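You operate a simulated robot arm through the tools that you are given. There is no shell and no other tool.

You run a simulated two-armed robot. Do the job below in one go: nothing can be reset, and whatever is moved stays where it is left.

Task
Hold the hollow mould on the top of the grey table steady with one hand and put the black plug in it with the other.
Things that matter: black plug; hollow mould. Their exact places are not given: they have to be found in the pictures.

The check looks at the end state, three seconds after you hand in, the way a careful person would. Anything else that was tipped, shoved, dropped, spilled or broken makes it a failure.

Robot
Two 7-joint arms with two-finger grippers on one trunk, on a base that drives. Base frame: it is fixed to the floor where the robot stands at the start and does not move with it; the origin is under the middle of the robot, x ahead of it, y to its left, z up; the surface under the hand at the start is at about z = 0.76. Lengths are in m, angles in degrees, forces in N, time in s.
The left shoulder is at the start at [0.078, 0.151, 0.913], the right one opposite. With the tool pointing down near the work surface each hand reaches from about 0.26 to 0.8 m from the robot's upright axis, wherever it stands, measured 20 degrees to its own side. Places, roughly: black plug (3x3x6 cm) [0.5, 0.1, 0.8]; hollow mould (19x19x5 cm) [0.6, 0.2, 0.8]. Payload 2.54 kg a hand.
Tool frame (each hand has its own): the origin (TCP) lies between the finger pads and is the grasp point; the fingertips stand 0.03 m ahead of it; z points along the fingers, y is the line along which they close. Largest opening 0.116 m; the body of the gripper starts 0.095 m behind the TCP.
Orientation is that of the tool frame in the base frame, as a unit quaternion [w, x, y, z]. With the fingers straight down and closing along the base's y, the tool's x points along the base's -x, its y along +y and its z along -z.

Tools
- The arms move only by the tool drive_tool. It takes "left_targets", "right_targets" or both (then of equal length, played together; a hand with none holds still); each is a list of rows, each a list of 7 numbers: the shift along the tool's x, y, z in m, then the turn, a rotation vector about the tool's x, y, z in degrees, then the gripper command, from -1 (fully open) to 1 (shut), values between in proportion. In form: [[x, y, z, ax, ay, az, grip], ...]. A call has 1 to 20 rows; each row shifts and turns the commanded pose from where the row before left it, along the tool's axes as they then stand. A row lasts 0.2 s, in which the tool goes at most 0.05 m and 8.6 degrees; a call with a longer step from one row to the next is refused whole, and so is a gripper value outside its range. Where a pose cannot be reached the arm comes as near as it can. A force on the tool above 40 N (or 10 N above the force at the start of the call, whichever is more), or a blocked arm, ends the call early, and 0.2 s more pass. Each finger travels about 0.072 m/s and halts on what it meets, pressing with about 26 N; the grip force reading is that of the motor and also rises with nothing between the fingers. The clock runs only during rows and for 0.2 s after the last one: add rows that do not move to give the fingers time. It gives the time, the measured TCP pose, the force on the tool (base axes), the opening and the grip force at its end, in the units of the frame above (readings bear some noise), with the torque about the TCP (base axes, N m) and any sound that the robot's microphone picked up.
- Cameras (640 x 400 px; columns grow to the right, rows downward): "scene" is now at [0.1575, 0.0183, 1.0802]; the picture's right is [0.22, -0.98, 0.00], its down [-0.08, -0.02, -1.00] and it looks along [0.97, 0.22, -0.08] (base axes); focal length 214 px, centre (320, 200). "left" rides on the left gripper at [0.069, 0.015, -0.122] in its tool frame; the picture's right is [-0.21, 0.98, 0.00], its down [-0.83, -0.18, -0.53] and it looks along [-0.52, -0.11, 0.85] (tool axes); focal length 251 px, centre (320, 200). "right" rides on the right gripper at [0.069, -0.015, -0.122] in its tool frame; the picture's right is [0.22, 0.98, 0.00], its down [-0.83, 0.18, -0.53] and it looks along [-0.52, 0.11, 0.85] (tool axes); focal length 251 px, centre (320, 200).
- capture(camera): a new picture of that camera. It takes no simulated time.
- raise_lower(by): slides the trunk up (or, below 0, down) by that many m; the arms and the scene camera ride with it, the base frame stays. It gives what a move gives, with no picture.
- roll_base(legs): drives the robot by 1 to 6 legs, each [ahead, left, turn to the left] in m, m and degrees, along the robot's own axes; the way and the turn of a leg run together, so that a leg with both is an arc; at most 1.5 m and 180 degrees a leg. The arms and the cameras ride along, it lands a little off, and it stops where it bumps. It gives what a move gives.
- aim_head(pan, tilt): turns the head with the scene camera to pan (to the left, within 80 degrees either way) and tilt (down, from -29 to 69), counted from straight ahead of the robot. It gives what a move gives.
- point_at(camera, pixels): for up to 12 pixels [column, row] of the newest picture of that camera ("zoom" is the newest enlarged one), the place [x, y, z] in the base frame of the surface seen there, good to about 0.002 m. It takes no simulated time.
- enlarge(camera, box): a new picture of the part [left, top, right, bottom] of that camera's present view, enlarged. It takes no simulated time.
- sign_off(): hands the job in; it is judged then, once.

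Leave the grippers open and the arms clear of the work at the hand-in unless told otherwise.

The tools are called after ">>>" as name(argument=value, ...) on one line, values as JSON. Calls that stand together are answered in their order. drive_tool: Moves the arms, as the interface text tells. Its arguments: {"type":"object","properties":{"left_targets":{"type":"array"},"right_targets":{"type":"array"}},"required":[]} The other tools are called the same way: raise_lower (by) slides the trunk up or down; roll_base (legs) drives the base; aim_head (pan, tilt) turns the head that bears the scene camera; capture (camera) takes a picture; point_at (camera, pixels) gives the place of the surface under pixels of a picture; enlarge (camera, box) takes an enlarged picture of a part of a camera's view; sign_off () hands the job in.

At the start:

```text
t: 0.0
left_eef_pos: [0.5124, 0.4312, 0.975]
left_tool_rot: [0.0, -0.001, 1.0, 0.0]
left_force: [0.2, 0.2, -0.3]
left_moment: [0.03, -0.02, 0.01]
left_finger_gap: 0.116
left_grasp_force: 0.0
right_eef_pos: [0.3329, -0.0178, 1.106]
right_tool_rot: [0.0, 0.001, 1.0, 0.0]
right_force: [-0.3, -0.5, 0.1]
right_moment: [0.0, -0.02, -0.02]
right_finger_gap: 0.1157
right_grasp_force: 0.0
trunk travel left (down, up): [-0.15, 0.139]
robot x, y, heading: [-0.0011, 0.0008, 0.2]
head pan, tilt: [12.5, 4.8]
```

scene: 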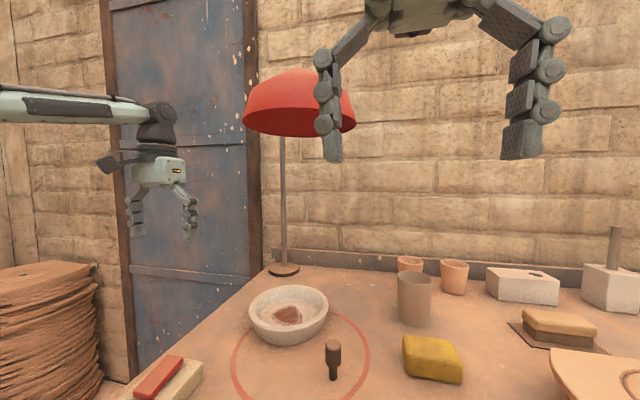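
right: 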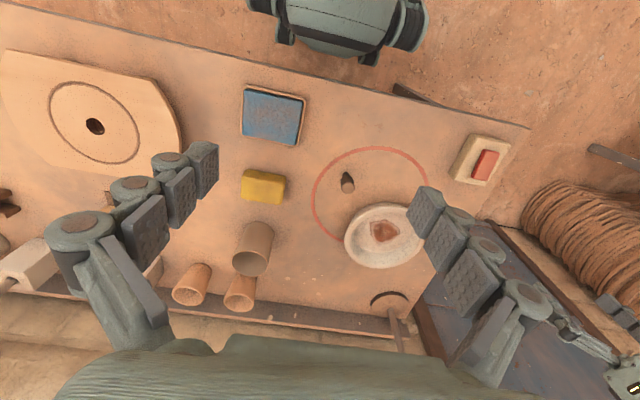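
left: 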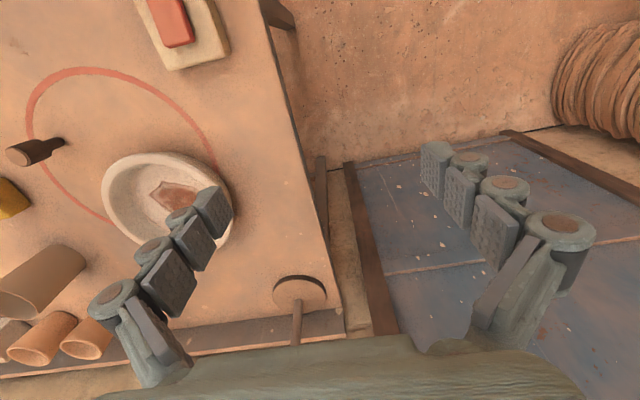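

I see a white bowl-like mould at about (288, 315) in the scene picture and a dark plug at about (333, 358). I'll tilt the head down for a better look and enlarge the hand pictures as well.

>>> aim_head(pan=18, tilt=40)

>>> enlarge(camera="right", box=[300, 140, 460, 300])

>>> enlarge(camera="left", box=[0, 50, 260, 300])

>>> capture(camera="scene")

```text
t: 1.0
left_eef_pos: [0.5117, 0.4307, 0.977]
left_tool_rot: [0.0, -0.001, 1.0, -0.001]
left_force: [-0.3, -0.5, -0.6]
left_moment: [0.03, 0.01, 0.02]
left_finger_gap: 0.116
left_grasp_force: 0.1
right_eef_pos: [0.3336, -0.017, 1.1067]
right_tool_rot: [0.0, 0.001, 1.0, 0.001]
right_force: [-0.7, -0.3, -0.9]
right_moment: [0.02, -0.02, -0.02]
right_finger_gap: 0.1162
right_grasp_force: 0.1
trunk travel left (down, up): [-0.15, 0.139]
robot x, y, heading: [0.0052, -0.0026, 0.1]
head pan, tilt: [18.0, 40.0]
```

```text
2.50 times, centred on (380, 220) of right
```

zoom: 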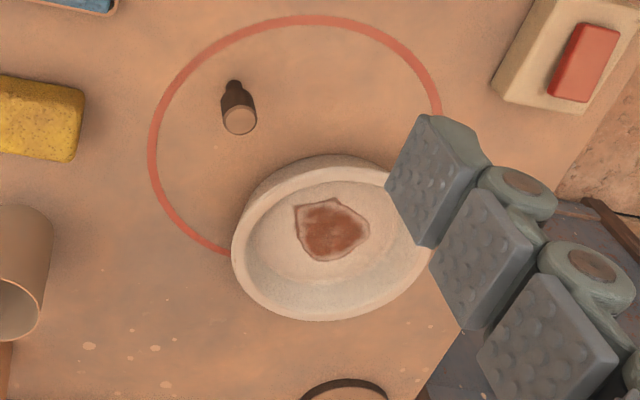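

```text
1.60 times, centred on (130, 175) of left
```

zoom: 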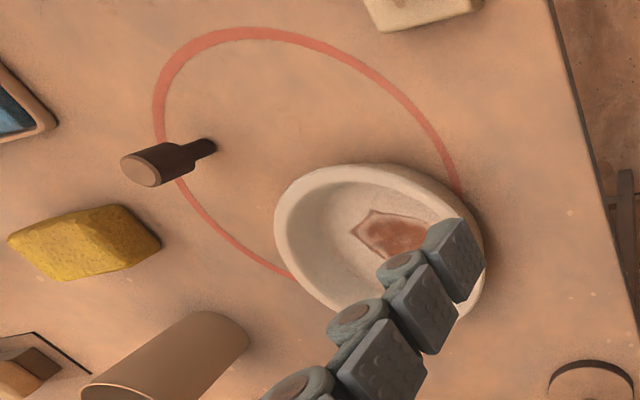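

```text
taken
```

scene: 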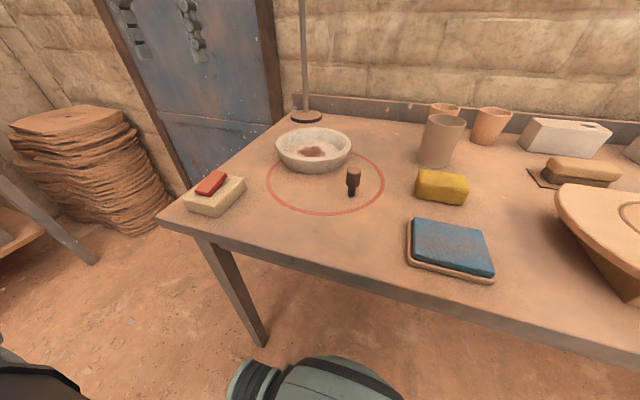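

The tilted view shows the mould at about (313, 150) and the plug at (353, 182), standing on its thinner end. I'll enlarge that part to see the mould's inside and the plug's shape.

>>> enlarge(camera="scene", box=[260, 110, 400, 220])

>>> point_at(camera="scene", pixels=[[353, 170], [353, 182], [351, 192], [351, 200], [313, 152], [300, 152], [327, 148], [276, 148], [350, 148], [312, 129], [312, 167], [340, 200]])

```text
3.64 times, centred on (330, 165) of scene
```

zoom: 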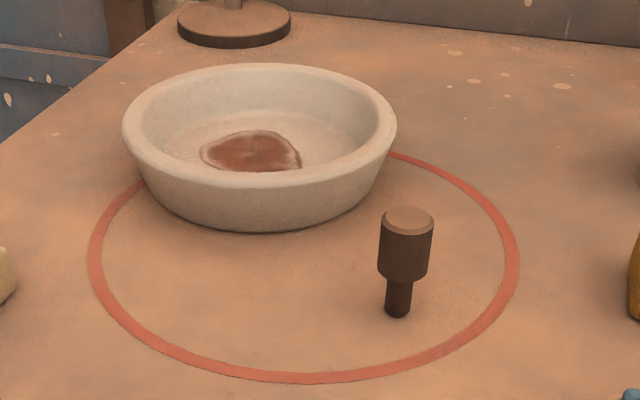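

```text
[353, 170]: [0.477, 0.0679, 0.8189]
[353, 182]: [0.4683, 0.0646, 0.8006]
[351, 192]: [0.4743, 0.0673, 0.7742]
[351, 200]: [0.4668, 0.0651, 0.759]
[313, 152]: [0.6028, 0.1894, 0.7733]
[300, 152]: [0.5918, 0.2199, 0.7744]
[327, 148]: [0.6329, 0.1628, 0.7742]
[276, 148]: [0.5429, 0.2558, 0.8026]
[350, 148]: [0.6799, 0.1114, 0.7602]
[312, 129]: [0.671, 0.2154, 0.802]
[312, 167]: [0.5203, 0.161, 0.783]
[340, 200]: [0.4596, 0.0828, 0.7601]
```

The zoom shows a bowl-shaped mould with a flat inner floor, with no socket visible yet. The plug stands on a thin stem with its wide head up. I'll measure points on both in the zoom: rim, floor, plug top and stem.

>>> point_at(camera="zoom", pixels=[[126, 130], [393, 122], [262, 180], [262, 68], [250, 150], [330, 140], [200, 125], [270, 112], [408, 216], [388, 216], [430, 216], [398, 300]])

>>> point_at(camera="scene", pixels=[[306, 112], [303, 60], [302, 20], [210, 184], [215, 200], [275, 115], [440, 120], [440, 180], [380, 90], [200, 235], [295, 120], [322, 118]])

```text
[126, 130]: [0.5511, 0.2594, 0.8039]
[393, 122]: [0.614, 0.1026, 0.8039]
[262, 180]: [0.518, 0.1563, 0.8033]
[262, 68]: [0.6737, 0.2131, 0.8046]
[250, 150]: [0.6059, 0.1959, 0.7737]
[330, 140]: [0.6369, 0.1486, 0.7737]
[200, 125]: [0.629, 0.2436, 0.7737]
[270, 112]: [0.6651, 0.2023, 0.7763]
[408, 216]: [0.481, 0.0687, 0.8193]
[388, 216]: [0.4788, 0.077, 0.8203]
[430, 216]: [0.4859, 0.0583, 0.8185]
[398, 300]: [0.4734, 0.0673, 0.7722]
```

```text
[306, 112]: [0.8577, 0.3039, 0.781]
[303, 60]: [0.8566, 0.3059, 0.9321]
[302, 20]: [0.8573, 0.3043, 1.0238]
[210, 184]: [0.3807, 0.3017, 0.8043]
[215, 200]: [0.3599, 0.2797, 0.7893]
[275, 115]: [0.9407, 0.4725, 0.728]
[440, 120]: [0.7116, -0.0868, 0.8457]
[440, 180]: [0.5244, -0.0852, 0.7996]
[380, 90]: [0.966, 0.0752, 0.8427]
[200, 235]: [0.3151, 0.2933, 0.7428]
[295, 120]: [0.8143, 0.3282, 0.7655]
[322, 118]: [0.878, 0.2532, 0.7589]
```

The table top is at z≈0.760. The mould's rim is at z≈0.804, centred near (0.597, 0.186), with mid-wall radius ≈0.085 and a flat floor at 0.774. The plug's axis is near (0.481, 0.068) and its top is at 0.819. Next I'll bring the left hand above the left (+y) side of the rim, well clear at z≈0.93, with the fingers half open.

>>> drive_tool(left_targets=[[-0.017, -0.031, 0.009, 0, 0, 0, -0.1], [-0.017, -0.031, 0.009, 0, 0, 0, -0.1], [-0.017, -0.031, 0.009, 0, 0, 0, -0.1], [-0.017, -0.031, 0.009, 0, 0, 0, -0.1], [-0.017, -0.031, 0.009, 0, 0, 0, -0.1], [0, 0, 0, 0, 0, 0, -0.1], [0, 0, 0, 0, 0, 0, -0.1]])

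>>> capture(camera="left")

>>> capture(camera="scene")

```text
t: 2.6
left_eef_pos: [0.5988, 0.2751, 0.931]
left_tool_rot: [0.0, 0.0, 1.0, 0.0]
left_force: [0.6, -0.4, -1.2]
left_moment: [-0.01, -0.03, -0.01]
left_finger_gap: 0.0638
left_grasp_force: 0.0
right_eef_pos: [0.3331, -0.0168, 1.1065]
right_tool_rot: [0.001, 0.001, 1.0, 0.001]
right_force: [-0.6, -0.3, 0.0]
right_moment: [-0.02, 0.01, 0.01]
right_finger_gap: 0.1159
right_grasp_force: 0.1
trunk travel left (down, up): [-0.15, 0.139]
robot x, y, heading: [-0.0011, 0.0008, -0.0]
head pan, tilt: [18.0, 40.0]
```

```text
taken
```

left: 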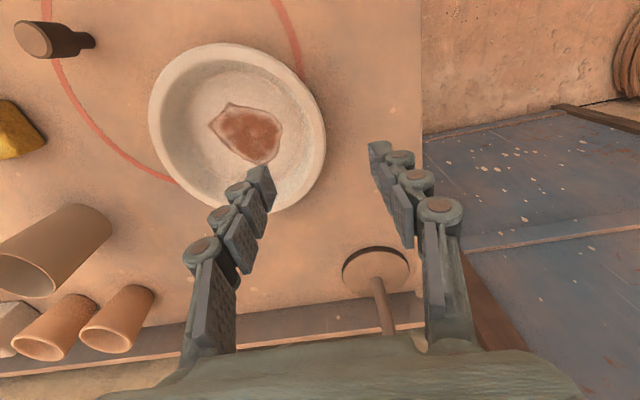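

```text
taken
```

scene: 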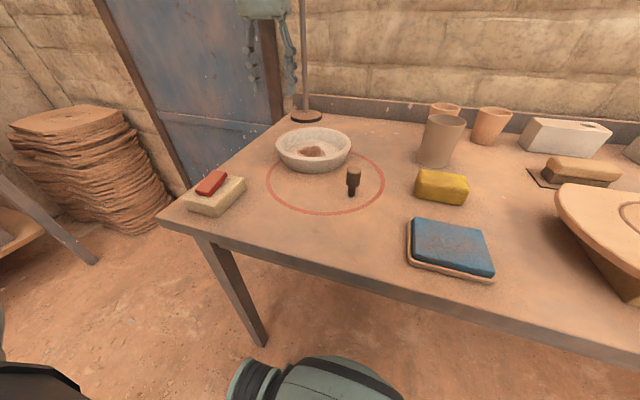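

The left hand is now at (0.599, 0.275, 0.931) above the rim's left side. From this view I'll measure the rim and wall: left edge at about (152, 120), top at (222, 47), right at (320, 140), plus floor points.

>>> enlarge(camera="left", box=[130, 30, 350, 220])

>>> point_at(camera="left", pixels=[[155, 120], [225, 50], [318, 140], [298, 75], [305, 165], [310, 160], [295, 160], [285, 155], [275, 150], [318, 165], [250, 135], [180, 180]])

```text
2.11 times, centred on (240, 125) of left
```

zoom: 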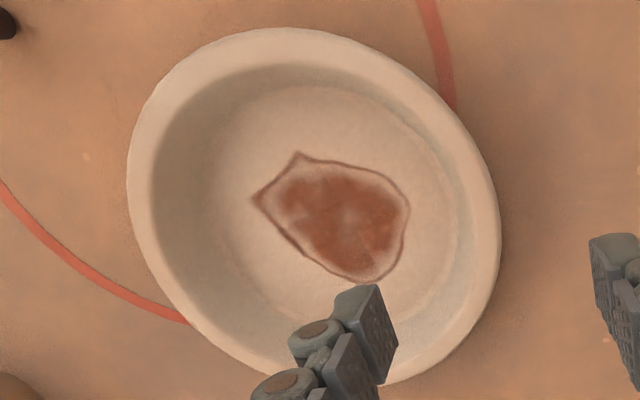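

```text
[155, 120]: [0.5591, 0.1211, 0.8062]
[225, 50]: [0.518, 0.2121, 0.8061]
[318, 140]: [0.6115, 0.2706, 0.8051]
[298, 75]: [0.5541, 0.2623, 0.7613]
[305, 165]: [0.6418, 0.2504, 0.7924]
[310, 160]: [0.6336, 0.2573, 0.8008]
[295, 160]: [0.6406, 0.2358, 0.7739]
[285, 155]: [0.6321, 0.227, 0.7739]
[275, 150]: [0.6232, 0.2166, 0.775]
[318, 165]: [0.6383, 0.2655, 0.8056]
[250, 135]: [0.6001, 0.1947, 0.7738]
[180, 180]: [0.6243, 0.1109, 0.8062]
```

The floor inside is flat with just a brown stain and no hole. I'll probe the wall profile on the left side in the zoom, along about row 205 from column 420 to 505.

>>> point_at(camera="zoom", pixels=[[506, 205], [501, 205], [497, 205], [492, 205], [486, 205], [480, 205], [474, 205], [468, 205], [460, 205], [450, 205], [440, 205], [425, 205]])

>>> point_at(camera="left", pixels=[[35, 38], [25, 38], [45, 40], [70, 45], [88, 42], [90, 60], [50, 70], [375, 260], [330, 200], [152, 150], [160, 150], [168, 150]])

```text
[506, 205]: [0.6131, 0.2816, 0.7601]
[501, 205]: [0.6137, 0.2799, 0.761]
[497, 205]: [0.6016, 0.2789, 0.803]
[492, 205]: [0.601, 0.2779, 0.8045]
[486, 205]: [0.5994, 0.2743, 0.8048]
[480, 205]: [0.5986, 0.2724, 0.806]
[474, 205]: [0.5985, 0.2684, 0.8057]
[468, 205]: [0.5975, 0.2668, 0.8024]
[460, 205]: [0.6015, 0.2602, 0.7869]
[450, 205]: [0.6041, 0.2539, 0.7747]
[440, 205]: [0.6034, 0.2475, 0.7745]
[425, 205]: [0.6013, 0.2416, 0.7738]
```

```text
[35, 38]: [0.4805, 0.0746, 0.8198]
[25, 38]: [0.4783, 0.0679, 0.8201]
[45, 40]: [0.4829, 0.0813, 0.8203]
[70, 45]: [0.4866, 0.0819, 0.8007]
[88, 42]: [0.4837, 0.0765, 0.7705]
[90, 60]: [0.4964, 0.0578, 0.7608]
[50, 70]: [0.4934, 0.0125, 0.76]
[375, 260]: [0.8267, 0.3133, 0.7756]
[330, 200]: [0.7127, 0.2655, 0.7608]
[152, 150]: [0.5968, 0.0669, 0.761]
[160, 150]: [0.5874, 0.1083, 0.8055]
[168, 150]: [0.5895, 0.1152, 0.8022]
```

At x≈0.60 the wall runs from y≈0.266 (inside) to 0.279 (outside) at the rim, with its top at 0.8055, and it slopes inward going down. I'll tilt the left hand 24° so its fingers follow the slope and the body leans away from the middle. I'll also narrow the gap to about 45 mm and go down part of the way to z≈0.86.

>>> drive_tool(left_targets=[[0, 0, 0, 8, 0, 0, 0.224], [0, 0, 0, 8, 0, 0, 0.224], [0, 0, 0, 8, 0, 0, 0.224], [0, 0.0142, 0.032, 0, 0, 0, 0.224], [0, 0.0142, 0.032, 0, 0, 0, 0.224], [0, 0, 0, 0, 0, 0, 0.224], [0, 0, 0, 0, 0, 0, 0.224]])

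>>> capture(camera="left")

>>> capture(camera="scene")

```text
t: 4.2
left_eef_pos: [0.597, 0.276, 0.8612]
left_tool_rot: [0.0, 0.0, 0.978, -0.207]
left_force: [-0.2, -0.1, 0.0]
left_moment: [0.03, 0.0, 0.01]
left_finger_gap: 0.0451
left_grasp_force: 0.0
right_eef_pos: [0.3342, -0.0179, 1.1058]
right_tool_rot: [-0.001, 0.001, 1.0, 0.001]
right_force: [-0.1, -0.4, -0.2]
right_moment: [-0.02, -0.01, 0.01]
right_finger_gap: 0.116
right_grasp_force: 0.0
trunk travel left (down, up): [-0.15, 0.139]
robot x, y, heading: [-0.0025, 0.0036, -0.1]
head pan, tilt: [18.0, 40.0]
```

```text
taken
```

left: 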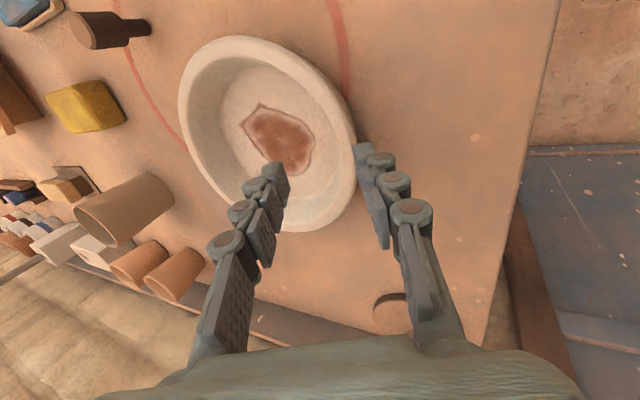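

```text
taken
```

scene: 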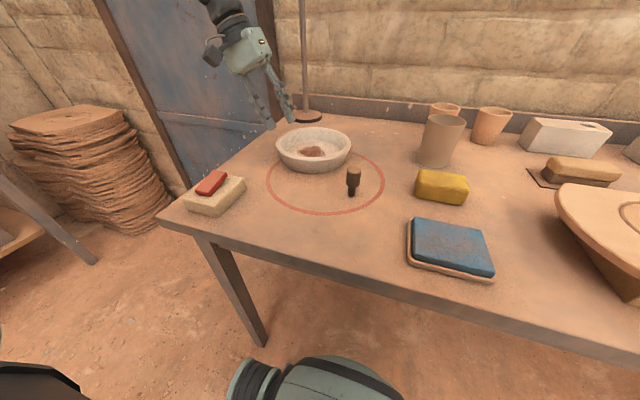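

The rim passes between the two fingertips. I'll enlarge around (320, 160) and measure the wall again from this closer view.

>>> enlarge(camera="left", box=[240, 90, 400, 240])

>>> point_at(camera="left", pixels=[[345, 140], [340, 140], [335, 140], [330, 140], [325, 140], [318, 140], [350, 140], [345, 170], [335, 170], [325, 170], [281, 168], [360, 152]])

```text
2.67 times, centred on (320, 165) of left
```

zoom: 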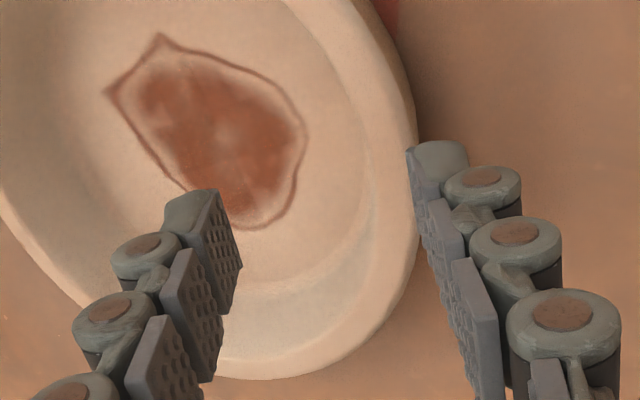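

```text
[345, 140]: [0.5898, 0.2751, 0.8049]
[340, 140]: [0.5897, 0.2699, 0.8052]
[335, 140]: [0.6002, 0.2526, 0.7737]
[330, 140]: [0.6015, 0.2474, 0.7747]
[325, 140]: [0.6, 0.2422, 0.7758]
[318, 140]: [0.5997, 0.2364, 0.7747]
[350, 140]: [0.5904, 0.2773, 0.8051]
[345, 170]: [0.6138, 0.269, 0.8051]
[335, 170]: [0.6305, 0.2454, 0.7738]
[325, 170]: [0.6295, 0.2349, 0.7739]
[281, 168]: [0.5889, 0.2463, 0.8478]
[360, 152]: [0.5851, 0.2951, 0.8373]
```

The measured rim mid-line is at y≈0.2725, which matches the planned grip. I'll go straight down 51 mm to TCP z≈0.810, which leaves the outer fingertip about 9 mm above the table, keeping the fingers open.

>>> drive_tool(left_targets=[[0, 0.0069, 0.0155, 0, 0, 0, 0.224], [0, 0.0069, 0.0155, 0, 0, 0, 0.224], [0, 0.0069, 0.0155, 0, 0, 0, 0.224], [0, 0, 0, 0, 0, 0, 0.224]])

>>> capture(camera="left")

>>> enlarge(camera="scene", box=[220, 70, 400, 220])

```text
t: 5.2
left_eef_pos: [0.5963, 0.2751, 0.8107]
left_tool_rot: [0.0, -0.001, 0.978, -0.208]
left_force: [0.4, 0.3, -0.8]
left_moment: [0.03, 0.0, 0.01]
left_finger_gap: 0.045
left_grasp_force: 0.1
right_eef_pos: [0.3325, -0.0174, 1.1071]
right_tool_rot: [0.0, 0.001, 1.0, 0.001]
right_force: [-0.3, 0.5, 0.2]
right_moment: [0.01, 0.0, -0.02]
right_finger_gap: 0.1158
right_grasp_force: 0.0
trunk travel left (down, up): [-0.15, 0.139]
robot x, y, heading: [0.0007, -0.0005, -0.3]
head pan, tilt: [18.0, 40.0]
```

```text
taken
```

left: 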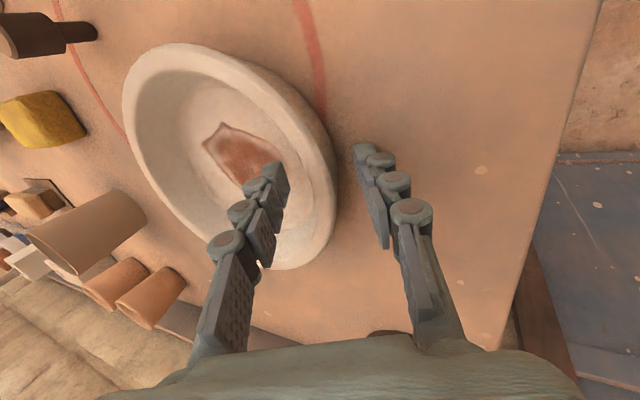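

```text
2.67 times, centred on (310, 145) of scene
```

zoom: 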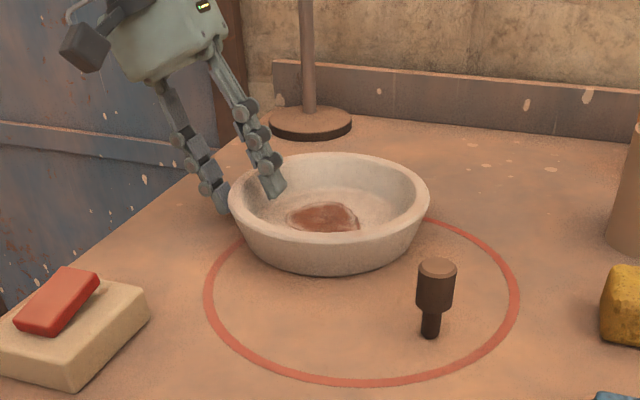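

One finger is inside the bowl and the other outside, with nothing touching. I'll now close slowly in small steps so the wall is met evenly, watching the force.

>>> drive_tool(left_targets=[[0, 0, 0, 0, 0, 0, 0.35], [0, 0, 0, 0, 0, 0, 0.45], [0, 0, 0, 0, 0, 0, 0.55], [0, 0, 0, 0, 0, 0, 0.6], [0, 0, 0, 0, 0, 0, 0.65], [0, 0, 0, 0, 0, 0, 0.65]])

>>> capture(camera="left")

>>> point_at(camera="left", pixels=[[335, 150], [330, 150], [325, 150], [320, 140], [315, 140], [305, 130]])

```text
t: 6.6
left_eef_pos: [0.5967, 0.2756, 0.81]
left_tool_rot: [0.0, 0.0, 0.978, -0.208]
left_force: [-1.4, 0.2, -0.3]
left_moment: [0.01, 0.0, 0.0]
left_finger_gap: 0.0204
left_grasp_force: 0.5
right_eef_pos: [0.3333, -0.0169, 1.1072]
right_tool_rot: [0.0, 0.001, 1.0, 0.001]
right_force: [0.3, -0.3, -0.4]
right_moment: [-0.01, 0.0, 0.01]
right_finger_gap: 0.1161
right_grasp_force: 0.1
trunk travel left (down, up): [-0.15, 0.139]
robot x, y, heading: [0.0002, 0.0018, 0.1]
head pan, tilt: [18.0, 40.0]
```

```text
taken
```

left: 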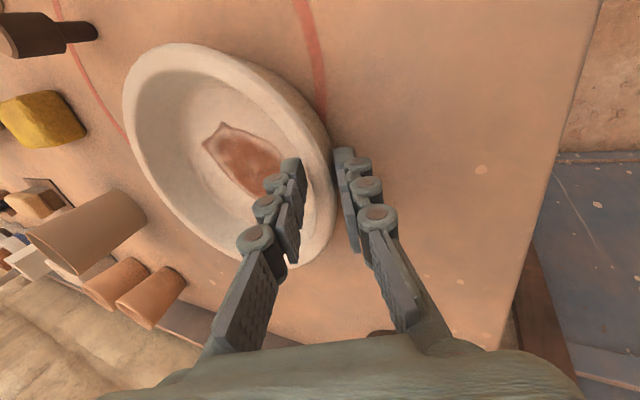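

```text
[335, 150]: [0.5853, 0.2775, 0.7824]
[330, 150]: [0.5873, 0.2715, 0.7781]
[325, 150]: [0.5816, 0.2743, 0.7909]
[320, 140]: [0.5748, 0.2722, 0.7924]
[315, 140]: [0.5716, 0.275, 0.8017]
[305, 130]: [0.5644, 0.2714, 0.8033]
```

The gap is 20 mm, the mould hasn't moved and there's no contact force. I'll keep closing in small steps to take the wall.

>>> drive_tool(left_targets=[[0, 0, 0, 0, 0, 0, 0.69], [0, 0, 0, 0, 0, 0, 0.72], [0, 0, 0, 0, 0, 0, 0.75], [0, 0, 0, 0, 0, 0, 0.78], [0, 0, 0, 0, 0, 0, 0.78]])

>>> capture(camera="left")

```text
t: 7.8
left_eef_pos: [0.5961, 0.2757, 0.8103]
left_tool_rot: [0.0, -0.001, 0.978, -0.208]
left_force: [-0.5, 0.2, 1.0]
left_moment: [0.03, 0.01, -0.02]
left_finger_gap: 0.0145
left_grasp_force: 0.8
right_eef_pos: [0.3331, -0.0169, 1.1059]
right_tool_rot: [0.0, 0.0, 1.0, 0.001]
right_force: [-0.1, 0.2, 0.0]
right_moment: [-0.02, 0.03, 0.01]
right_finger_gap: 0.1161
right_grasp_force: 0.0
trunk travel left (down, up): [-0.15, 0.139]
robot x, y, heading: [0.0031, -0.0004, 0.0]
head pan, tilt: [18.0, 40.0]
```

```text
taken
```

left: 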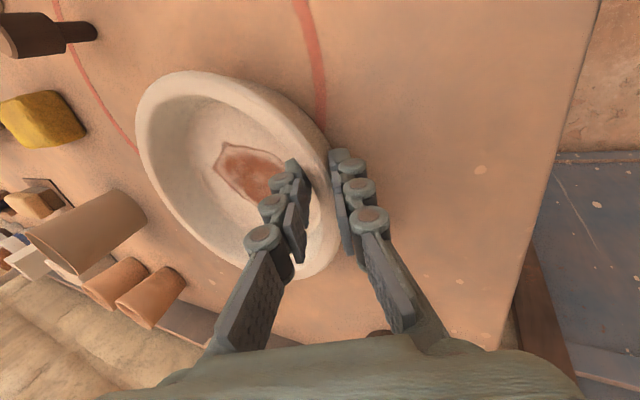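

The bowl seems to have shifted in this view: its top edge went from row 45 to row 72. Before going on I'll measure the rim and floor again and look from the scene camera.

>>> point_at(camera="left", pixels=[[142, 115], [195, 78], [290, 110], [165, 180], [215, 250], [240, 165], [210, 150], [225, 215], [310, 270], [255, 95]])

>>> enlarge(camera="scene", box=[220, 70, 400, 220])

```text
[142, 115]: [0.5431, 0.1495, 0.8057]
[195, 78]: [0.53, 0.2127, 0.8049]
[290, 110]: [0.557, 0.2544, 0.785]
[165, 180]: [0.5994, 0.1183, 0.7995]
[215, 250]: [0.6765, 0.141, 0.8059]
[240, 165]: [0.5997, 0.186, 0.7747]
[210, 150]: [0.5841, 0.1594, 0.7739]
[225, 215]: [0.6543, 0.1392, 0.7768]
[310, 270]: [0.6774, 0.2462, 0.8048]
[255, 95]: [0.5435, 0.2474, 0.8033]
```

```text
2.67 times, centred on (310, 145) of scene
```

zoom: 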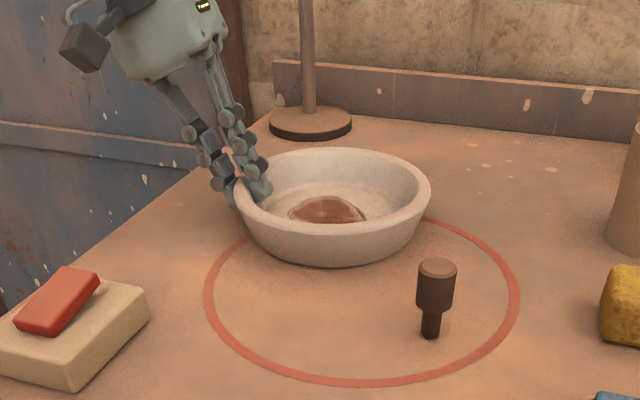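

The mould stayed flat, with the rim still at 0.805, but slid about 1 cm in +x as the fingers met the wall. The fingers are now in contact: the gap is 14.5 mm where 12.8 was commanded. I'll firm the grip slightly and check whether the mould moves any further.

>>> drive_tool(left_targets=[[0, 0, 0, 0, 0, 0, 0.8], [0, 0, 0, 0, 0, 0, 0.82], [0, 0, 0, 0, 0, 0, 0.82]])

>>> capture(camera="left")

>>> enlarge(camera="scene", box=[220, 70, 400, 220])

```text
t: 8.6
left_eef_pos: [0.5971, 0.2757, 0.8097]
left_tool_rot: [0.0, 0.0, 0.978, -0.208]
left_force: [0.1, 2.7, 0.3]
left_moment: [0.46, -0.02, 0.02]
left_finger_gap: 0.0135
left_grasp_force: 26.5
right_eef_pos: [0.332, -0.0159, 1.1062]
right_tool_rot: [-0.001, 0.001, 1.0, 0.001]
right_force: [-0.3, 0.0, -0.3]
right_moment: [0.0, 0.0, 0.0]
right_finger_gap: 0.1158
right_grasp_force: 0.0
trunk travel left (down, up): [-0.15, 0.139]
robot x, y, heading: [-0.0002, -0.0005, 0.0]
head pan, tilt: [18.0, 40.0]
```

```text
taken
```

left: 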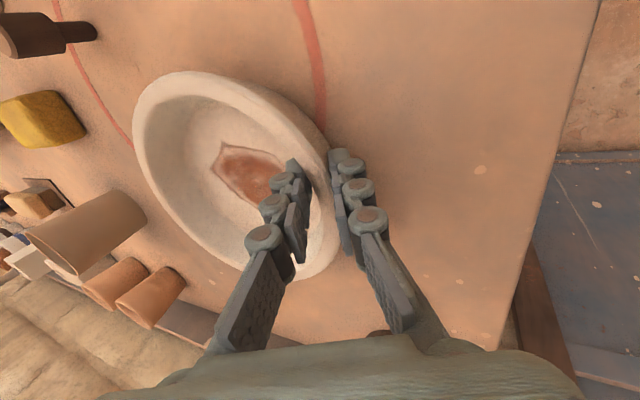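

```text
2.67 times, centred on (310, 145) of scene
```

zoom: 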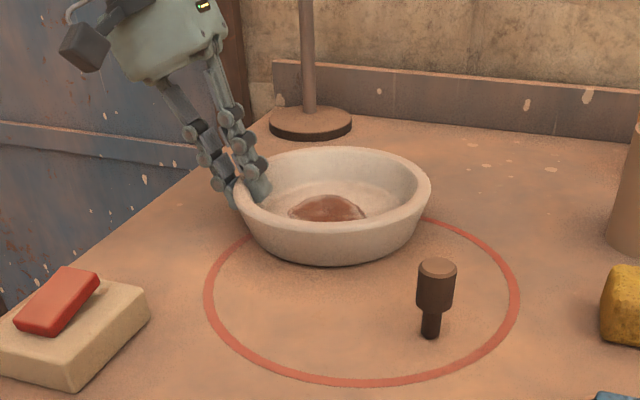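

The mould is now firmly gripped: 26.5 N, gap 13.5 mm, and it barely moved this time. I'll measure the rim and floor again to check it's level, and measure the plug.

>>> point_at(camera="left", pixels=[[140, 115], [195, 78], [160, 185], [215, 250], [240, 165], [210, 150], [225, 215], [310, 268], [255, 95], [200, 175], [280, 240]])

>>> point_at(camera="zoom", pixels=[[330, 228], [245, 195], [427, 190], [335, 153], [400, 215], [400, 163], [325, 210], [380, 190], [330, 180], [437, 268], [422, 268], [452, 268]])

```text
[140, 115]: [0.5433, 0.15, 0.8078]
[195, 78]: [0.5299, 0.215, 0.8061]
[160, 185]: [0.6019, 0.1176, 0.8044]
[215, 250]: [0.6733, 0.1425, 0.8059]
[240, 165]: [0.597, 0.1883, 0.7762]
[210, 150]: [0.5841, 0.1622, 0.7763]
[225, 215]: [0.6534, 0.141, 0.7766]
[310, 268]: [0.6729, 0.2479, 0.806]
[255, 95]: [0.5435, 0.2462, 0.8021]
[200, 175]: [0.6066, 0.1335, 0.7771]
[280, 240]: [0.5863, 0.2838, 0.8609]
```

```text
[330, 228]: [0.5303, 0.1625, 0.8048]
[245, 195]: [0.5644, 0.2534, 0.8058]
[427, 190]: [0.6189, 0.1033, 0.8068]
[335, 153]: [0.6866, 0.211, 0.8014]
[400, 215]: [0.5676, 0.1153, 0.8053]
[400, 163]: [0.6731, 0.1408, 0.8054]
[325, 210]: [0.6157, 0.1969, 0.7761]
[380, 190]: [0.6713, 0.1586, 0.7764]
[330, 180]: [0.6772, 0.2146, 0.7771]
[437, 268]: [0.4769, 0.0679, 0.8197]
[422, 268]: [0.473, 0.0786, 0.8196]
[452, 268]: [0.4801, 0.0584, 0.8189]
```

The mould is level to within about 1 mm, but there's a 0.46 N m torque, so the grip is slightly lifting the mould's far side. The centre is now near (0.608, 0.187), about 11 mm past where it stood. I'll ease it back 11 mm in −x with the held hand and turn the wrist by about 0.8° so the mould sits flat on the table.

>>> drive_tool(left_targets=[[0.003, 0, 0, 0, 0, 0, 0.82], [0.004, 0, 0, 0, 0, 0, 0.82], [0.004, 0, 0, 0, 0, 0, 0.82], [0, 0, 0, -0.4, 0, 0, 0.82], [0, 0, 0, -0.4, 0, 0, 0.82], [0, 0, 0, 0, 0, 0, 0.82]])

>>> enlarge(camera="scene", box=[220, 70, 400, 220])

>>> capture(camera="left")

```text
t: 10.0
left_eef_pos: [0.5871, 0.2753, 0.8098]
left_tool_rot: [0.001, 0.0, 0.98, -0.201]
left_force: [2.0, -0.1, 1.8]
left_moment: [0.06, 0.16, 0.15]
left_finger_gap: 0.0138
left_grasp_force: 26.3
right_eef_pos: [0.3325, -0.0164, 1.1061]
right_tool_rot: [0.0, 0.001, 1.0, 0.0]
right_force: [-0.4, 0.1, 0.5]
right_moment: [0.02, 0.0, -0.02]
right_finger_gap: 0.1159
right_grasp_force: 0.0
trunk travel left (down, up): [-0.15, 0.139]
robot x, y, heading: [-0.0001, -0.0017, -0.1]
head pan, tilt: [18.0, 40.0]
```

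```text
2.67 times, centred on (310, 145) of scene
```

zoom: 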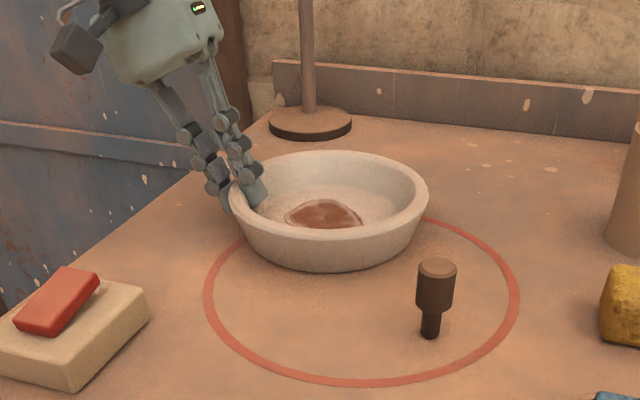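

```text
taken
```

left: 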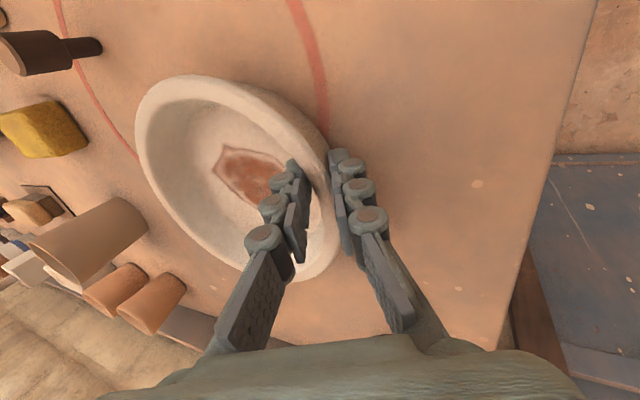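

The mould is back where it stood, with the zoom's rim spanning rows 152 to 270 as at first, and the torque has dropped to 0.06 N m. It's flat and held. I'll measure it once more and see where the right hand has to go.

>>> point_at(camera="zoom", pixels=[[330, 232], [237, 198], [424, 190], [335, 156], [400, 218], [400, 166], [325, 213], [380, 193], [350, 185], [300, 205], [437, 268], [430, 325]])

>>> capture(camera="right")

```text
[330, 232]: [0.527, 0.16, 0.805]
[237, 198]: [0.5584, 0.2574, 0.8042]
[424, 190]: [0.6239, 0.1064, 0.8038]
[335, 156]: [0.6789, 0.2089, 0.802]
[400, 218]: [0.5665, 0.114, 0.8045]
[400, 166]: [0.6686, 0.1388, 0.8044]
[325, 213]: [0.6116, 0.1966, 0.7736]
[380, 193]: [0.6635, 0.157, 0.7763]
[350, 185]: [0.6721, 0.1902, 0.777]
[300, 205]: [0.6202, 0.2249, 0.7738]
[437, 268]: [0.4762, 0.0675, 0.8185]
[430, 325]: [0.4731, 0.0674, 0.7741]
```

```text
taken
```

right: 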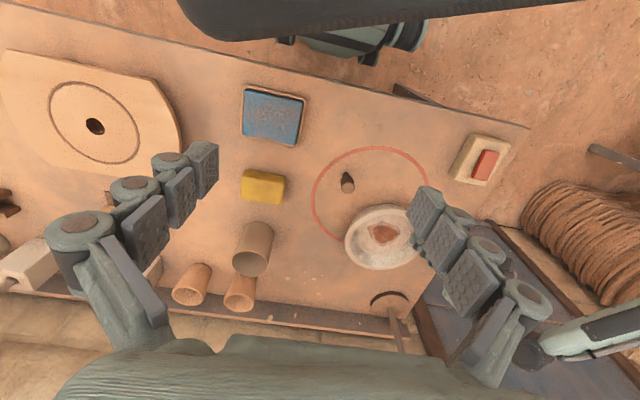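

The mould's centre is near (0.601, 0.187), with the floor at 0.774. The left arm's forearm is well off to the left, so the right hand has room. I'll bring the right hand above the plug at z≈0.95, then turn it −90° about its own axis. That makes its fingers close along x, and its body stays narrow toward the left hand.

>>> drive_tool(right_targets=[[-0.0294, 0.0174, 0.0312, 0, 0, 0, -0.4], [-0.0294, 0.0174, 0.0312, 0, 0, 0, -0.4], [-0.0294, 0.0174, 0.0312, 0, 0, 0, -0.4], [-0.0294, 0.0174, 0.0312, 0, 0, 0, -0.4], [-0.0294, 0.0174, 0.0312, 0, 0, 0, -0.4], [0, 0, 0, 0, 0, -8.2, -0.4], [0, 0, 0, 0, 0, -8.2, -0.4], [0, 0, 0, 0, 0, -8.2, -0.4], [0, 0, 0, 0, 0, -8.2, -0.4], [0, 0, 0, 0, 0, -8.2, -0.4], [0, 0, 0, 0, 0, -8.2, -0.4], [0, 0, 0, 0, 0, -8.2, -0.4], [0, 0, 0, 0, 0, -8.2, -0.4], [0, 0, 0, 0, 0, -8.2, -0.4], [0, 0, 0, 0, 0, -8.2, -0.4], [0, 0, 0, 0, 0, -8, -0.4], [0, 0, 0, 0, 0, 0, -0.4]])

>>> capture(camera="right")

>>> capture(camera="scene")

```text
t: 13.6
left_eef_pos: [0.5861, 0.2776, 0.81]
left_tool_rot: [0.001, -0.002, 0.98, -0.201]
left_force: [0.4, 4.5, 4.9]
left_moment: [0.48, -0.2, 0.11]
left_finger_gap: 0.0137
left_grasp_force: 25.6
right_eef_pos: [0.3969, 0.0766, 0.9245]
right_tool_rot: [0.001, -0.706, 0.708, 0.001]
right_force: [0.1, 0.2, -0.3]
right_moment: [0.04, 0.01, -0.04]
right_finger_gap: 0.0811
right_grasp_force: 0.0
right hand out of reach, approached as far as the arm can: row 14, 15, 16
trunk travel left (down, up): [-0.15, 0.139]
robot x, y, heading: [-0.0006, 0.0001, -0.0]
head pan, tilt: [18.0, 40.0]
```

```text
taken
```

right: 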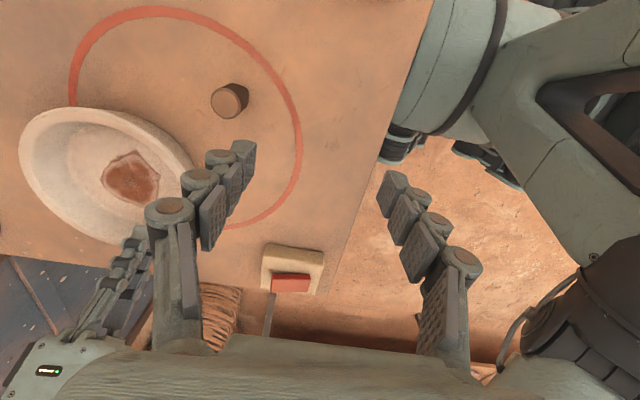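

```text
taken
```

scene: 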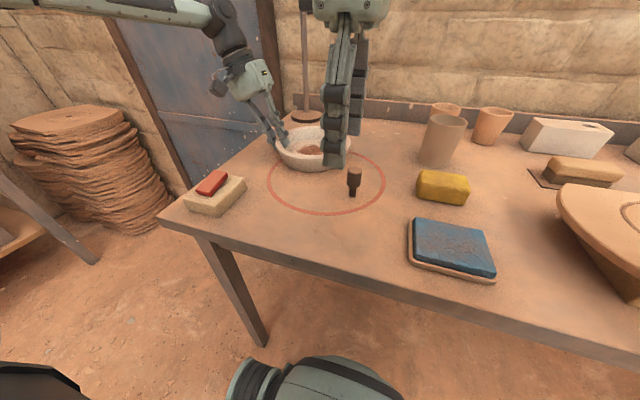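

The −90° turn is out of the right wrist's reach: the last rows were only approached, and the hand ended at (0.397, 0.077). The turn was fine up to about −66°, so I'll turn back 30° to −60° and see where it settles.

>>> drive_tool(right_targets=[[0, 0, 0, 0, 0, 7.5, -0.4], [0, 0, 0, 0, 0, 7.5, -0.4], [0, 0, 0, 0, 0, 7.5, -0.4], [0, 0, 0, 0, 0, 7.5, -0.4], [0, 0, 0, 0, 0, 0, -0.4], [0, 0, 0, 0, 0, 0, -0.4]])

>>> capture(camera="right")

>>> capture(camera="scene")

```text
t: 15.0
left_eef_pos: [0.5858, 0.2756, 0.8094]
left_tool_rot: [0.0, 0.0, 0.98, -0.201]
left_force: [-1.5, 2.0, 1.3]
left_moment: [0.47, -0.01, 0.05]
left_finger_gap: 0.0136
left_grasp_force: 26.1
right_eef_pos: [0.3963, 0.0753, 0.9244]
right_tool_rot: [0.001, -0.499, 0.867, 0.001]
right_force: [0.6, -0.2, -0.4]
right_moment: [0.0, -0.01, -0.02]
right_finger_gap: 0.0812
right_grasp_force: 0.0
trunk travel left (down, up): [-0.15, 0.139]
robot x, y, heading: [0.0027, -0.0039, 0.0]
head pan, tilt: [18.0, 40.0]
```

```text
taken
```

right: 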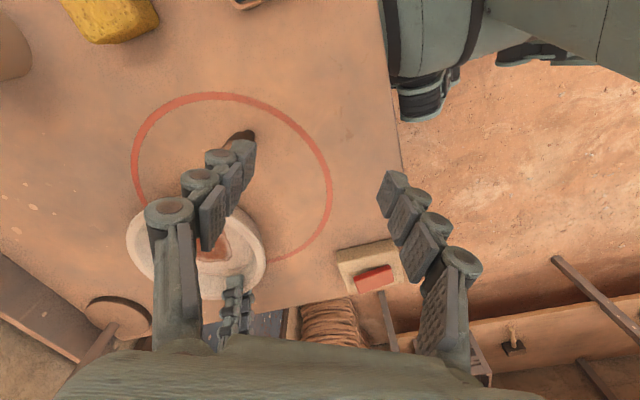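

```text
taken
```

scene: 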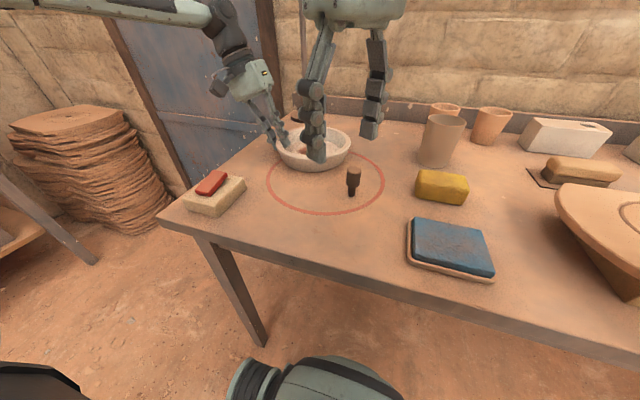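

The hand settled at yaw −60° at (0.396, 0.075, 0.924), and the commanded pose follows from there. The plug at (245, 137) is partly hidden by a finger. I'll move the hand 84 mm ahead to stand over the plug, with the fingertips well above its top.

>>> drive_tool(right_targets=[[-0.0186, -0.0378, 0, 0, 0, 0, -0.4], [-0.0186, -0.0378, 0, 0, 0, 0, -0.4], [0, 0, 0, 0, 0, 0, -0.4], [0, 0, 0, 0, 0, 0, -0.4]])

>>> capture(camera="right")

>>> enlarge(camera="scene", box=[220, 0, 420, 220])

```text
t: 16.2
left_eef_pos: [0.5812, 0.2685, 0.8164]
left_tool_rot: [0.003, 0.003, 0.98, -0.197]
left_force: [-0.6, 0.5, -3.0]
left_moment: [0.37, 0.04, 0.01]
left_finger_gap: 0.0134
left_grasp_force: 25.9
right_eef_pos: [0.4439, 0.0677, 0.9245]
right_tool_rot: [0.02, -0.546, 0.837, -0.025]
right_force: [-1.1, 1.1, -1.0]
right_moment: [-0.01, 0.0, 0.02]
right_finger_gap: 0.0812
right_grasp_force: 0.0
trunk travel left (down, up): [-0.15, 0.139]
robot x, y, heading: [-0.0017, -0.0011, -0.2]
head pan, tilt: [18.0, 40.0]
stopped in row 4 (right hand): the arm was blocked; the commanded pose is now the measured one
```

```text
taken
```

right: 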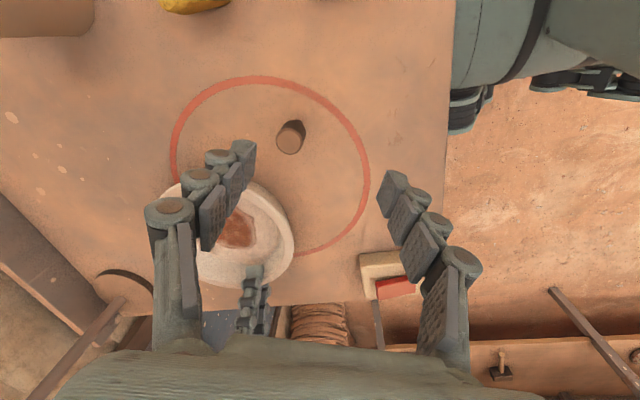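

```text
1.82 times, centred on (320, 110) of scene
```

zoom: 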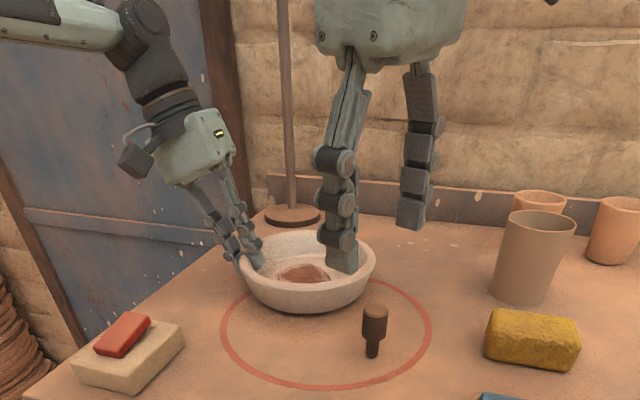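

The right arm was blocked, and the left hand was nudged to (0.581, 0.269, 0.816), so parts of the two arms seem to be touching. Before moving any more I'll look around with the head to find where.

>>> aim_head(pan=20, tilt=0)

>>> capture(camera="scene")

>>> aim_head(pan=70, tilt=10)

>>> capture(camera="scene")

>>> aim_head(pan=-50, tilt=10)

>>> capture(camera="scene")

```text
t: 17.3
left_eef_pos: [0.5867, 0.2742, 0.8108]
left_tool_rot: [0.0, 0.0, 0.98, -0.2]
left_force: [0.4, 0.3, -3.7]
left_moment: [0.36, 0.08, 0.02]
left_finger_gap: 0.0133
left_grasp_force: 25.8
right_eef_pos: [0.4524, 0.0716, 0.9135]
right_tool_rot: [0.008, -0.544, 0.839, -0.025]
right_force: [0.9, 0.7, -0.2]
right_moment: [-0.02, 0.0, 0.0]
right_finger_gap: 0.0809
right_grasp_force: 0.1
trunk travel left (down, up): [-0.15, 0.139]
robot x, y, heading: [0.0039, 0.0014, 0.1]
head pan, tilt: [20.0, 0.0]
```

```text
taken
```

scene: 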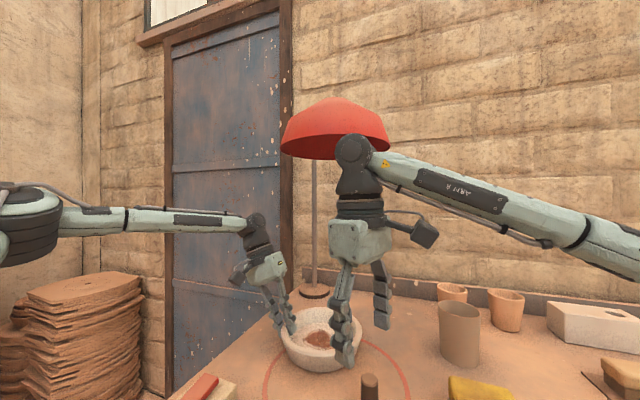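

```text
t: 18.5
left_eef_pos: [0.586, 0.2729, 0.8113]
left_tool_rot: [0.0, 0.0, 0.98, -0.2]
left_force: [-1.9, 2.9, 4.6]
left_moment: [0.43, -0.01, 0.06]
left_finger_gap: 0.0133
left_grasp_force: 25.5
right_eef_pos: [0.4532, 0.0718, 0.9133]
right_tool_rot: [0.008, -0.544, 0.839, -0.025]
right_force: [-0.6, 0.0, -0.1]
right_moment: [0.0, -0.01, -0.01]
right_finger_gap: 0.0815
right_grasp_force: 0.0
trunk travel left (down, up): [-0.15, 0.139]
robot x, y, heading: [-0.0032, -0.0002, -0.1]
head pan, tilt: [70.0, 10.0]
```

```text
taken
```

scene: 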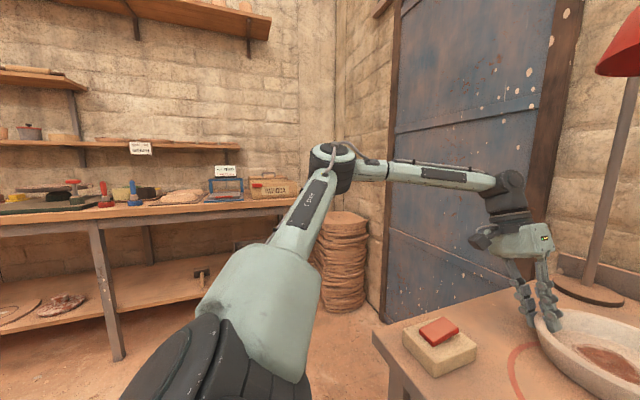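

```text
t: 20.5
left_eef_pos: [0.5858, 0.2736, 0.8096]
left_tool_rot: [0.0, 0.0, 0.98, -0.2]
left_force: [2.8, 1.1, 8.1]
left_moment: [0.34, -0.21, 0.07]
left_finger_gap: 0.013
left_grasp_force: 26.1
right_eef_pos: [0.452, 0.0709, 0.9141]
right_tool_rot: [0.009, -0.544, 0.838, -0.025]
right_force: [0.0, 0.3, 0.2]
right_moment: [-0.01, 0.01, -0.02]
right_finger_gap: 0.0813
right_grasp_force: 0.1
trunk travel left (down, up): [-0.15, 0.139]
robot x, y, heading: [0.0008, 0.0003, 0.1]
head pan, tilt: [-50.0, 10.0]
```

```text
taken
```

scene: 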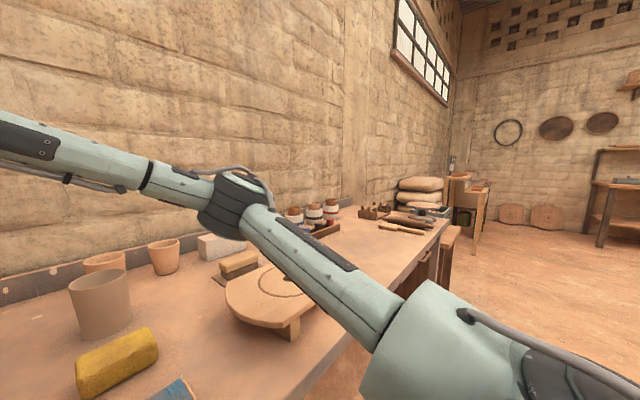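

The arms don't touch each other in these views. The right elbow is swung out to the right, so the block looks like a joint limit rather than a collision. I'll measure where the right elbow and forearm are, then look at the mould again.

>>> point_at(camera="scene", pixels=[[235, 205], [145, 180], [40, 145], [330, 265], [420, 330], [265, 310], [100, 300], [235, 260]])

>>> aim_head(pan=18, tilt=40)

>>> capture(camera="scene")

>>> enlarge(camera="scene", box=[220, 70, 400, 220])

>>> capture(camera="left")

```text
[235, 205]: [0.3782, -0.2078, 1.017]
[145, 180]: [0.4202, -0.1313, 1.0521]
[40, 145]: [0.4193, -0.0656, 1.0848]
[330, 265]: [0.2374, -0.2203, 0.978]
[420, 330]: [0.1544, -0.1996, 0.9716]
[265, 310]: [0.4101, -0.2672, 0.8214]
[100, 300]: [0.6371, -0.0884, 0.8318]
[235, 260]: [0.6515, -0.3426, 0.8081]
```

```text
t: 21.9
left_eef_pos: [0.5867, 0.2717, 0.8115]
left_tool_rot: [0.0, 0.0, 0.98, -0.2]
left_force: [1.6, 0.6, 10.3]
left_moment: [0.28, -0.33, 0.03]
left_finger_gap: 0.0135
left_grasp_force: 26.2
right_eef_pos: [0.4523, 0.0712, 0.9141]
right_tool_rot: [0.008, -0.544, 0.839, -0.024]
right_force: [0.1, 0.5, -0.2]
right_moment: [0.02, -0.01, 0.02]
right_finger_gap: 0.0814
right_grasp_force: 0.0
trunk travel left (down, up): [-0.15, 0.139]
robot x, y, heading: [-0.0005, -0.0042, -0.4]
head pan, tilt: [18.0, 40.0]
```

```text
taken
```

scene: 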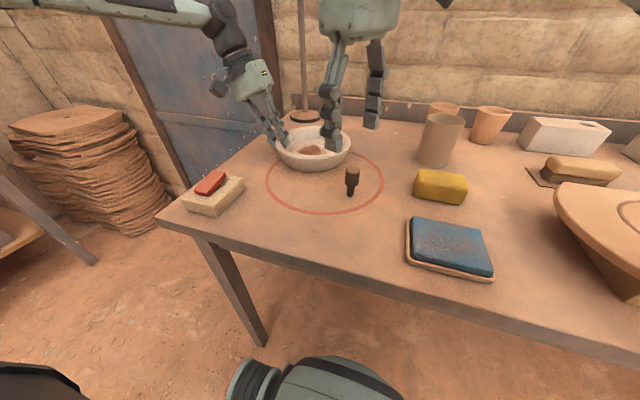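

```text
2.67 times, centred on (310, 145) of scene
```

zoom: 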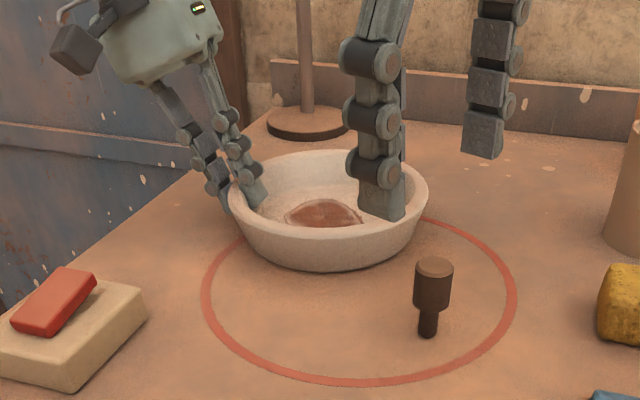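

```text
taken
```

left: 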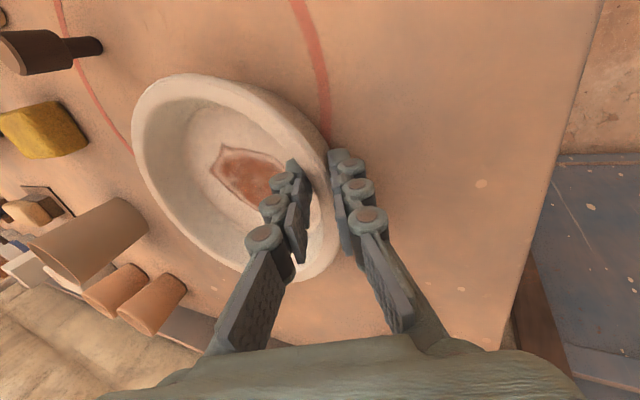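

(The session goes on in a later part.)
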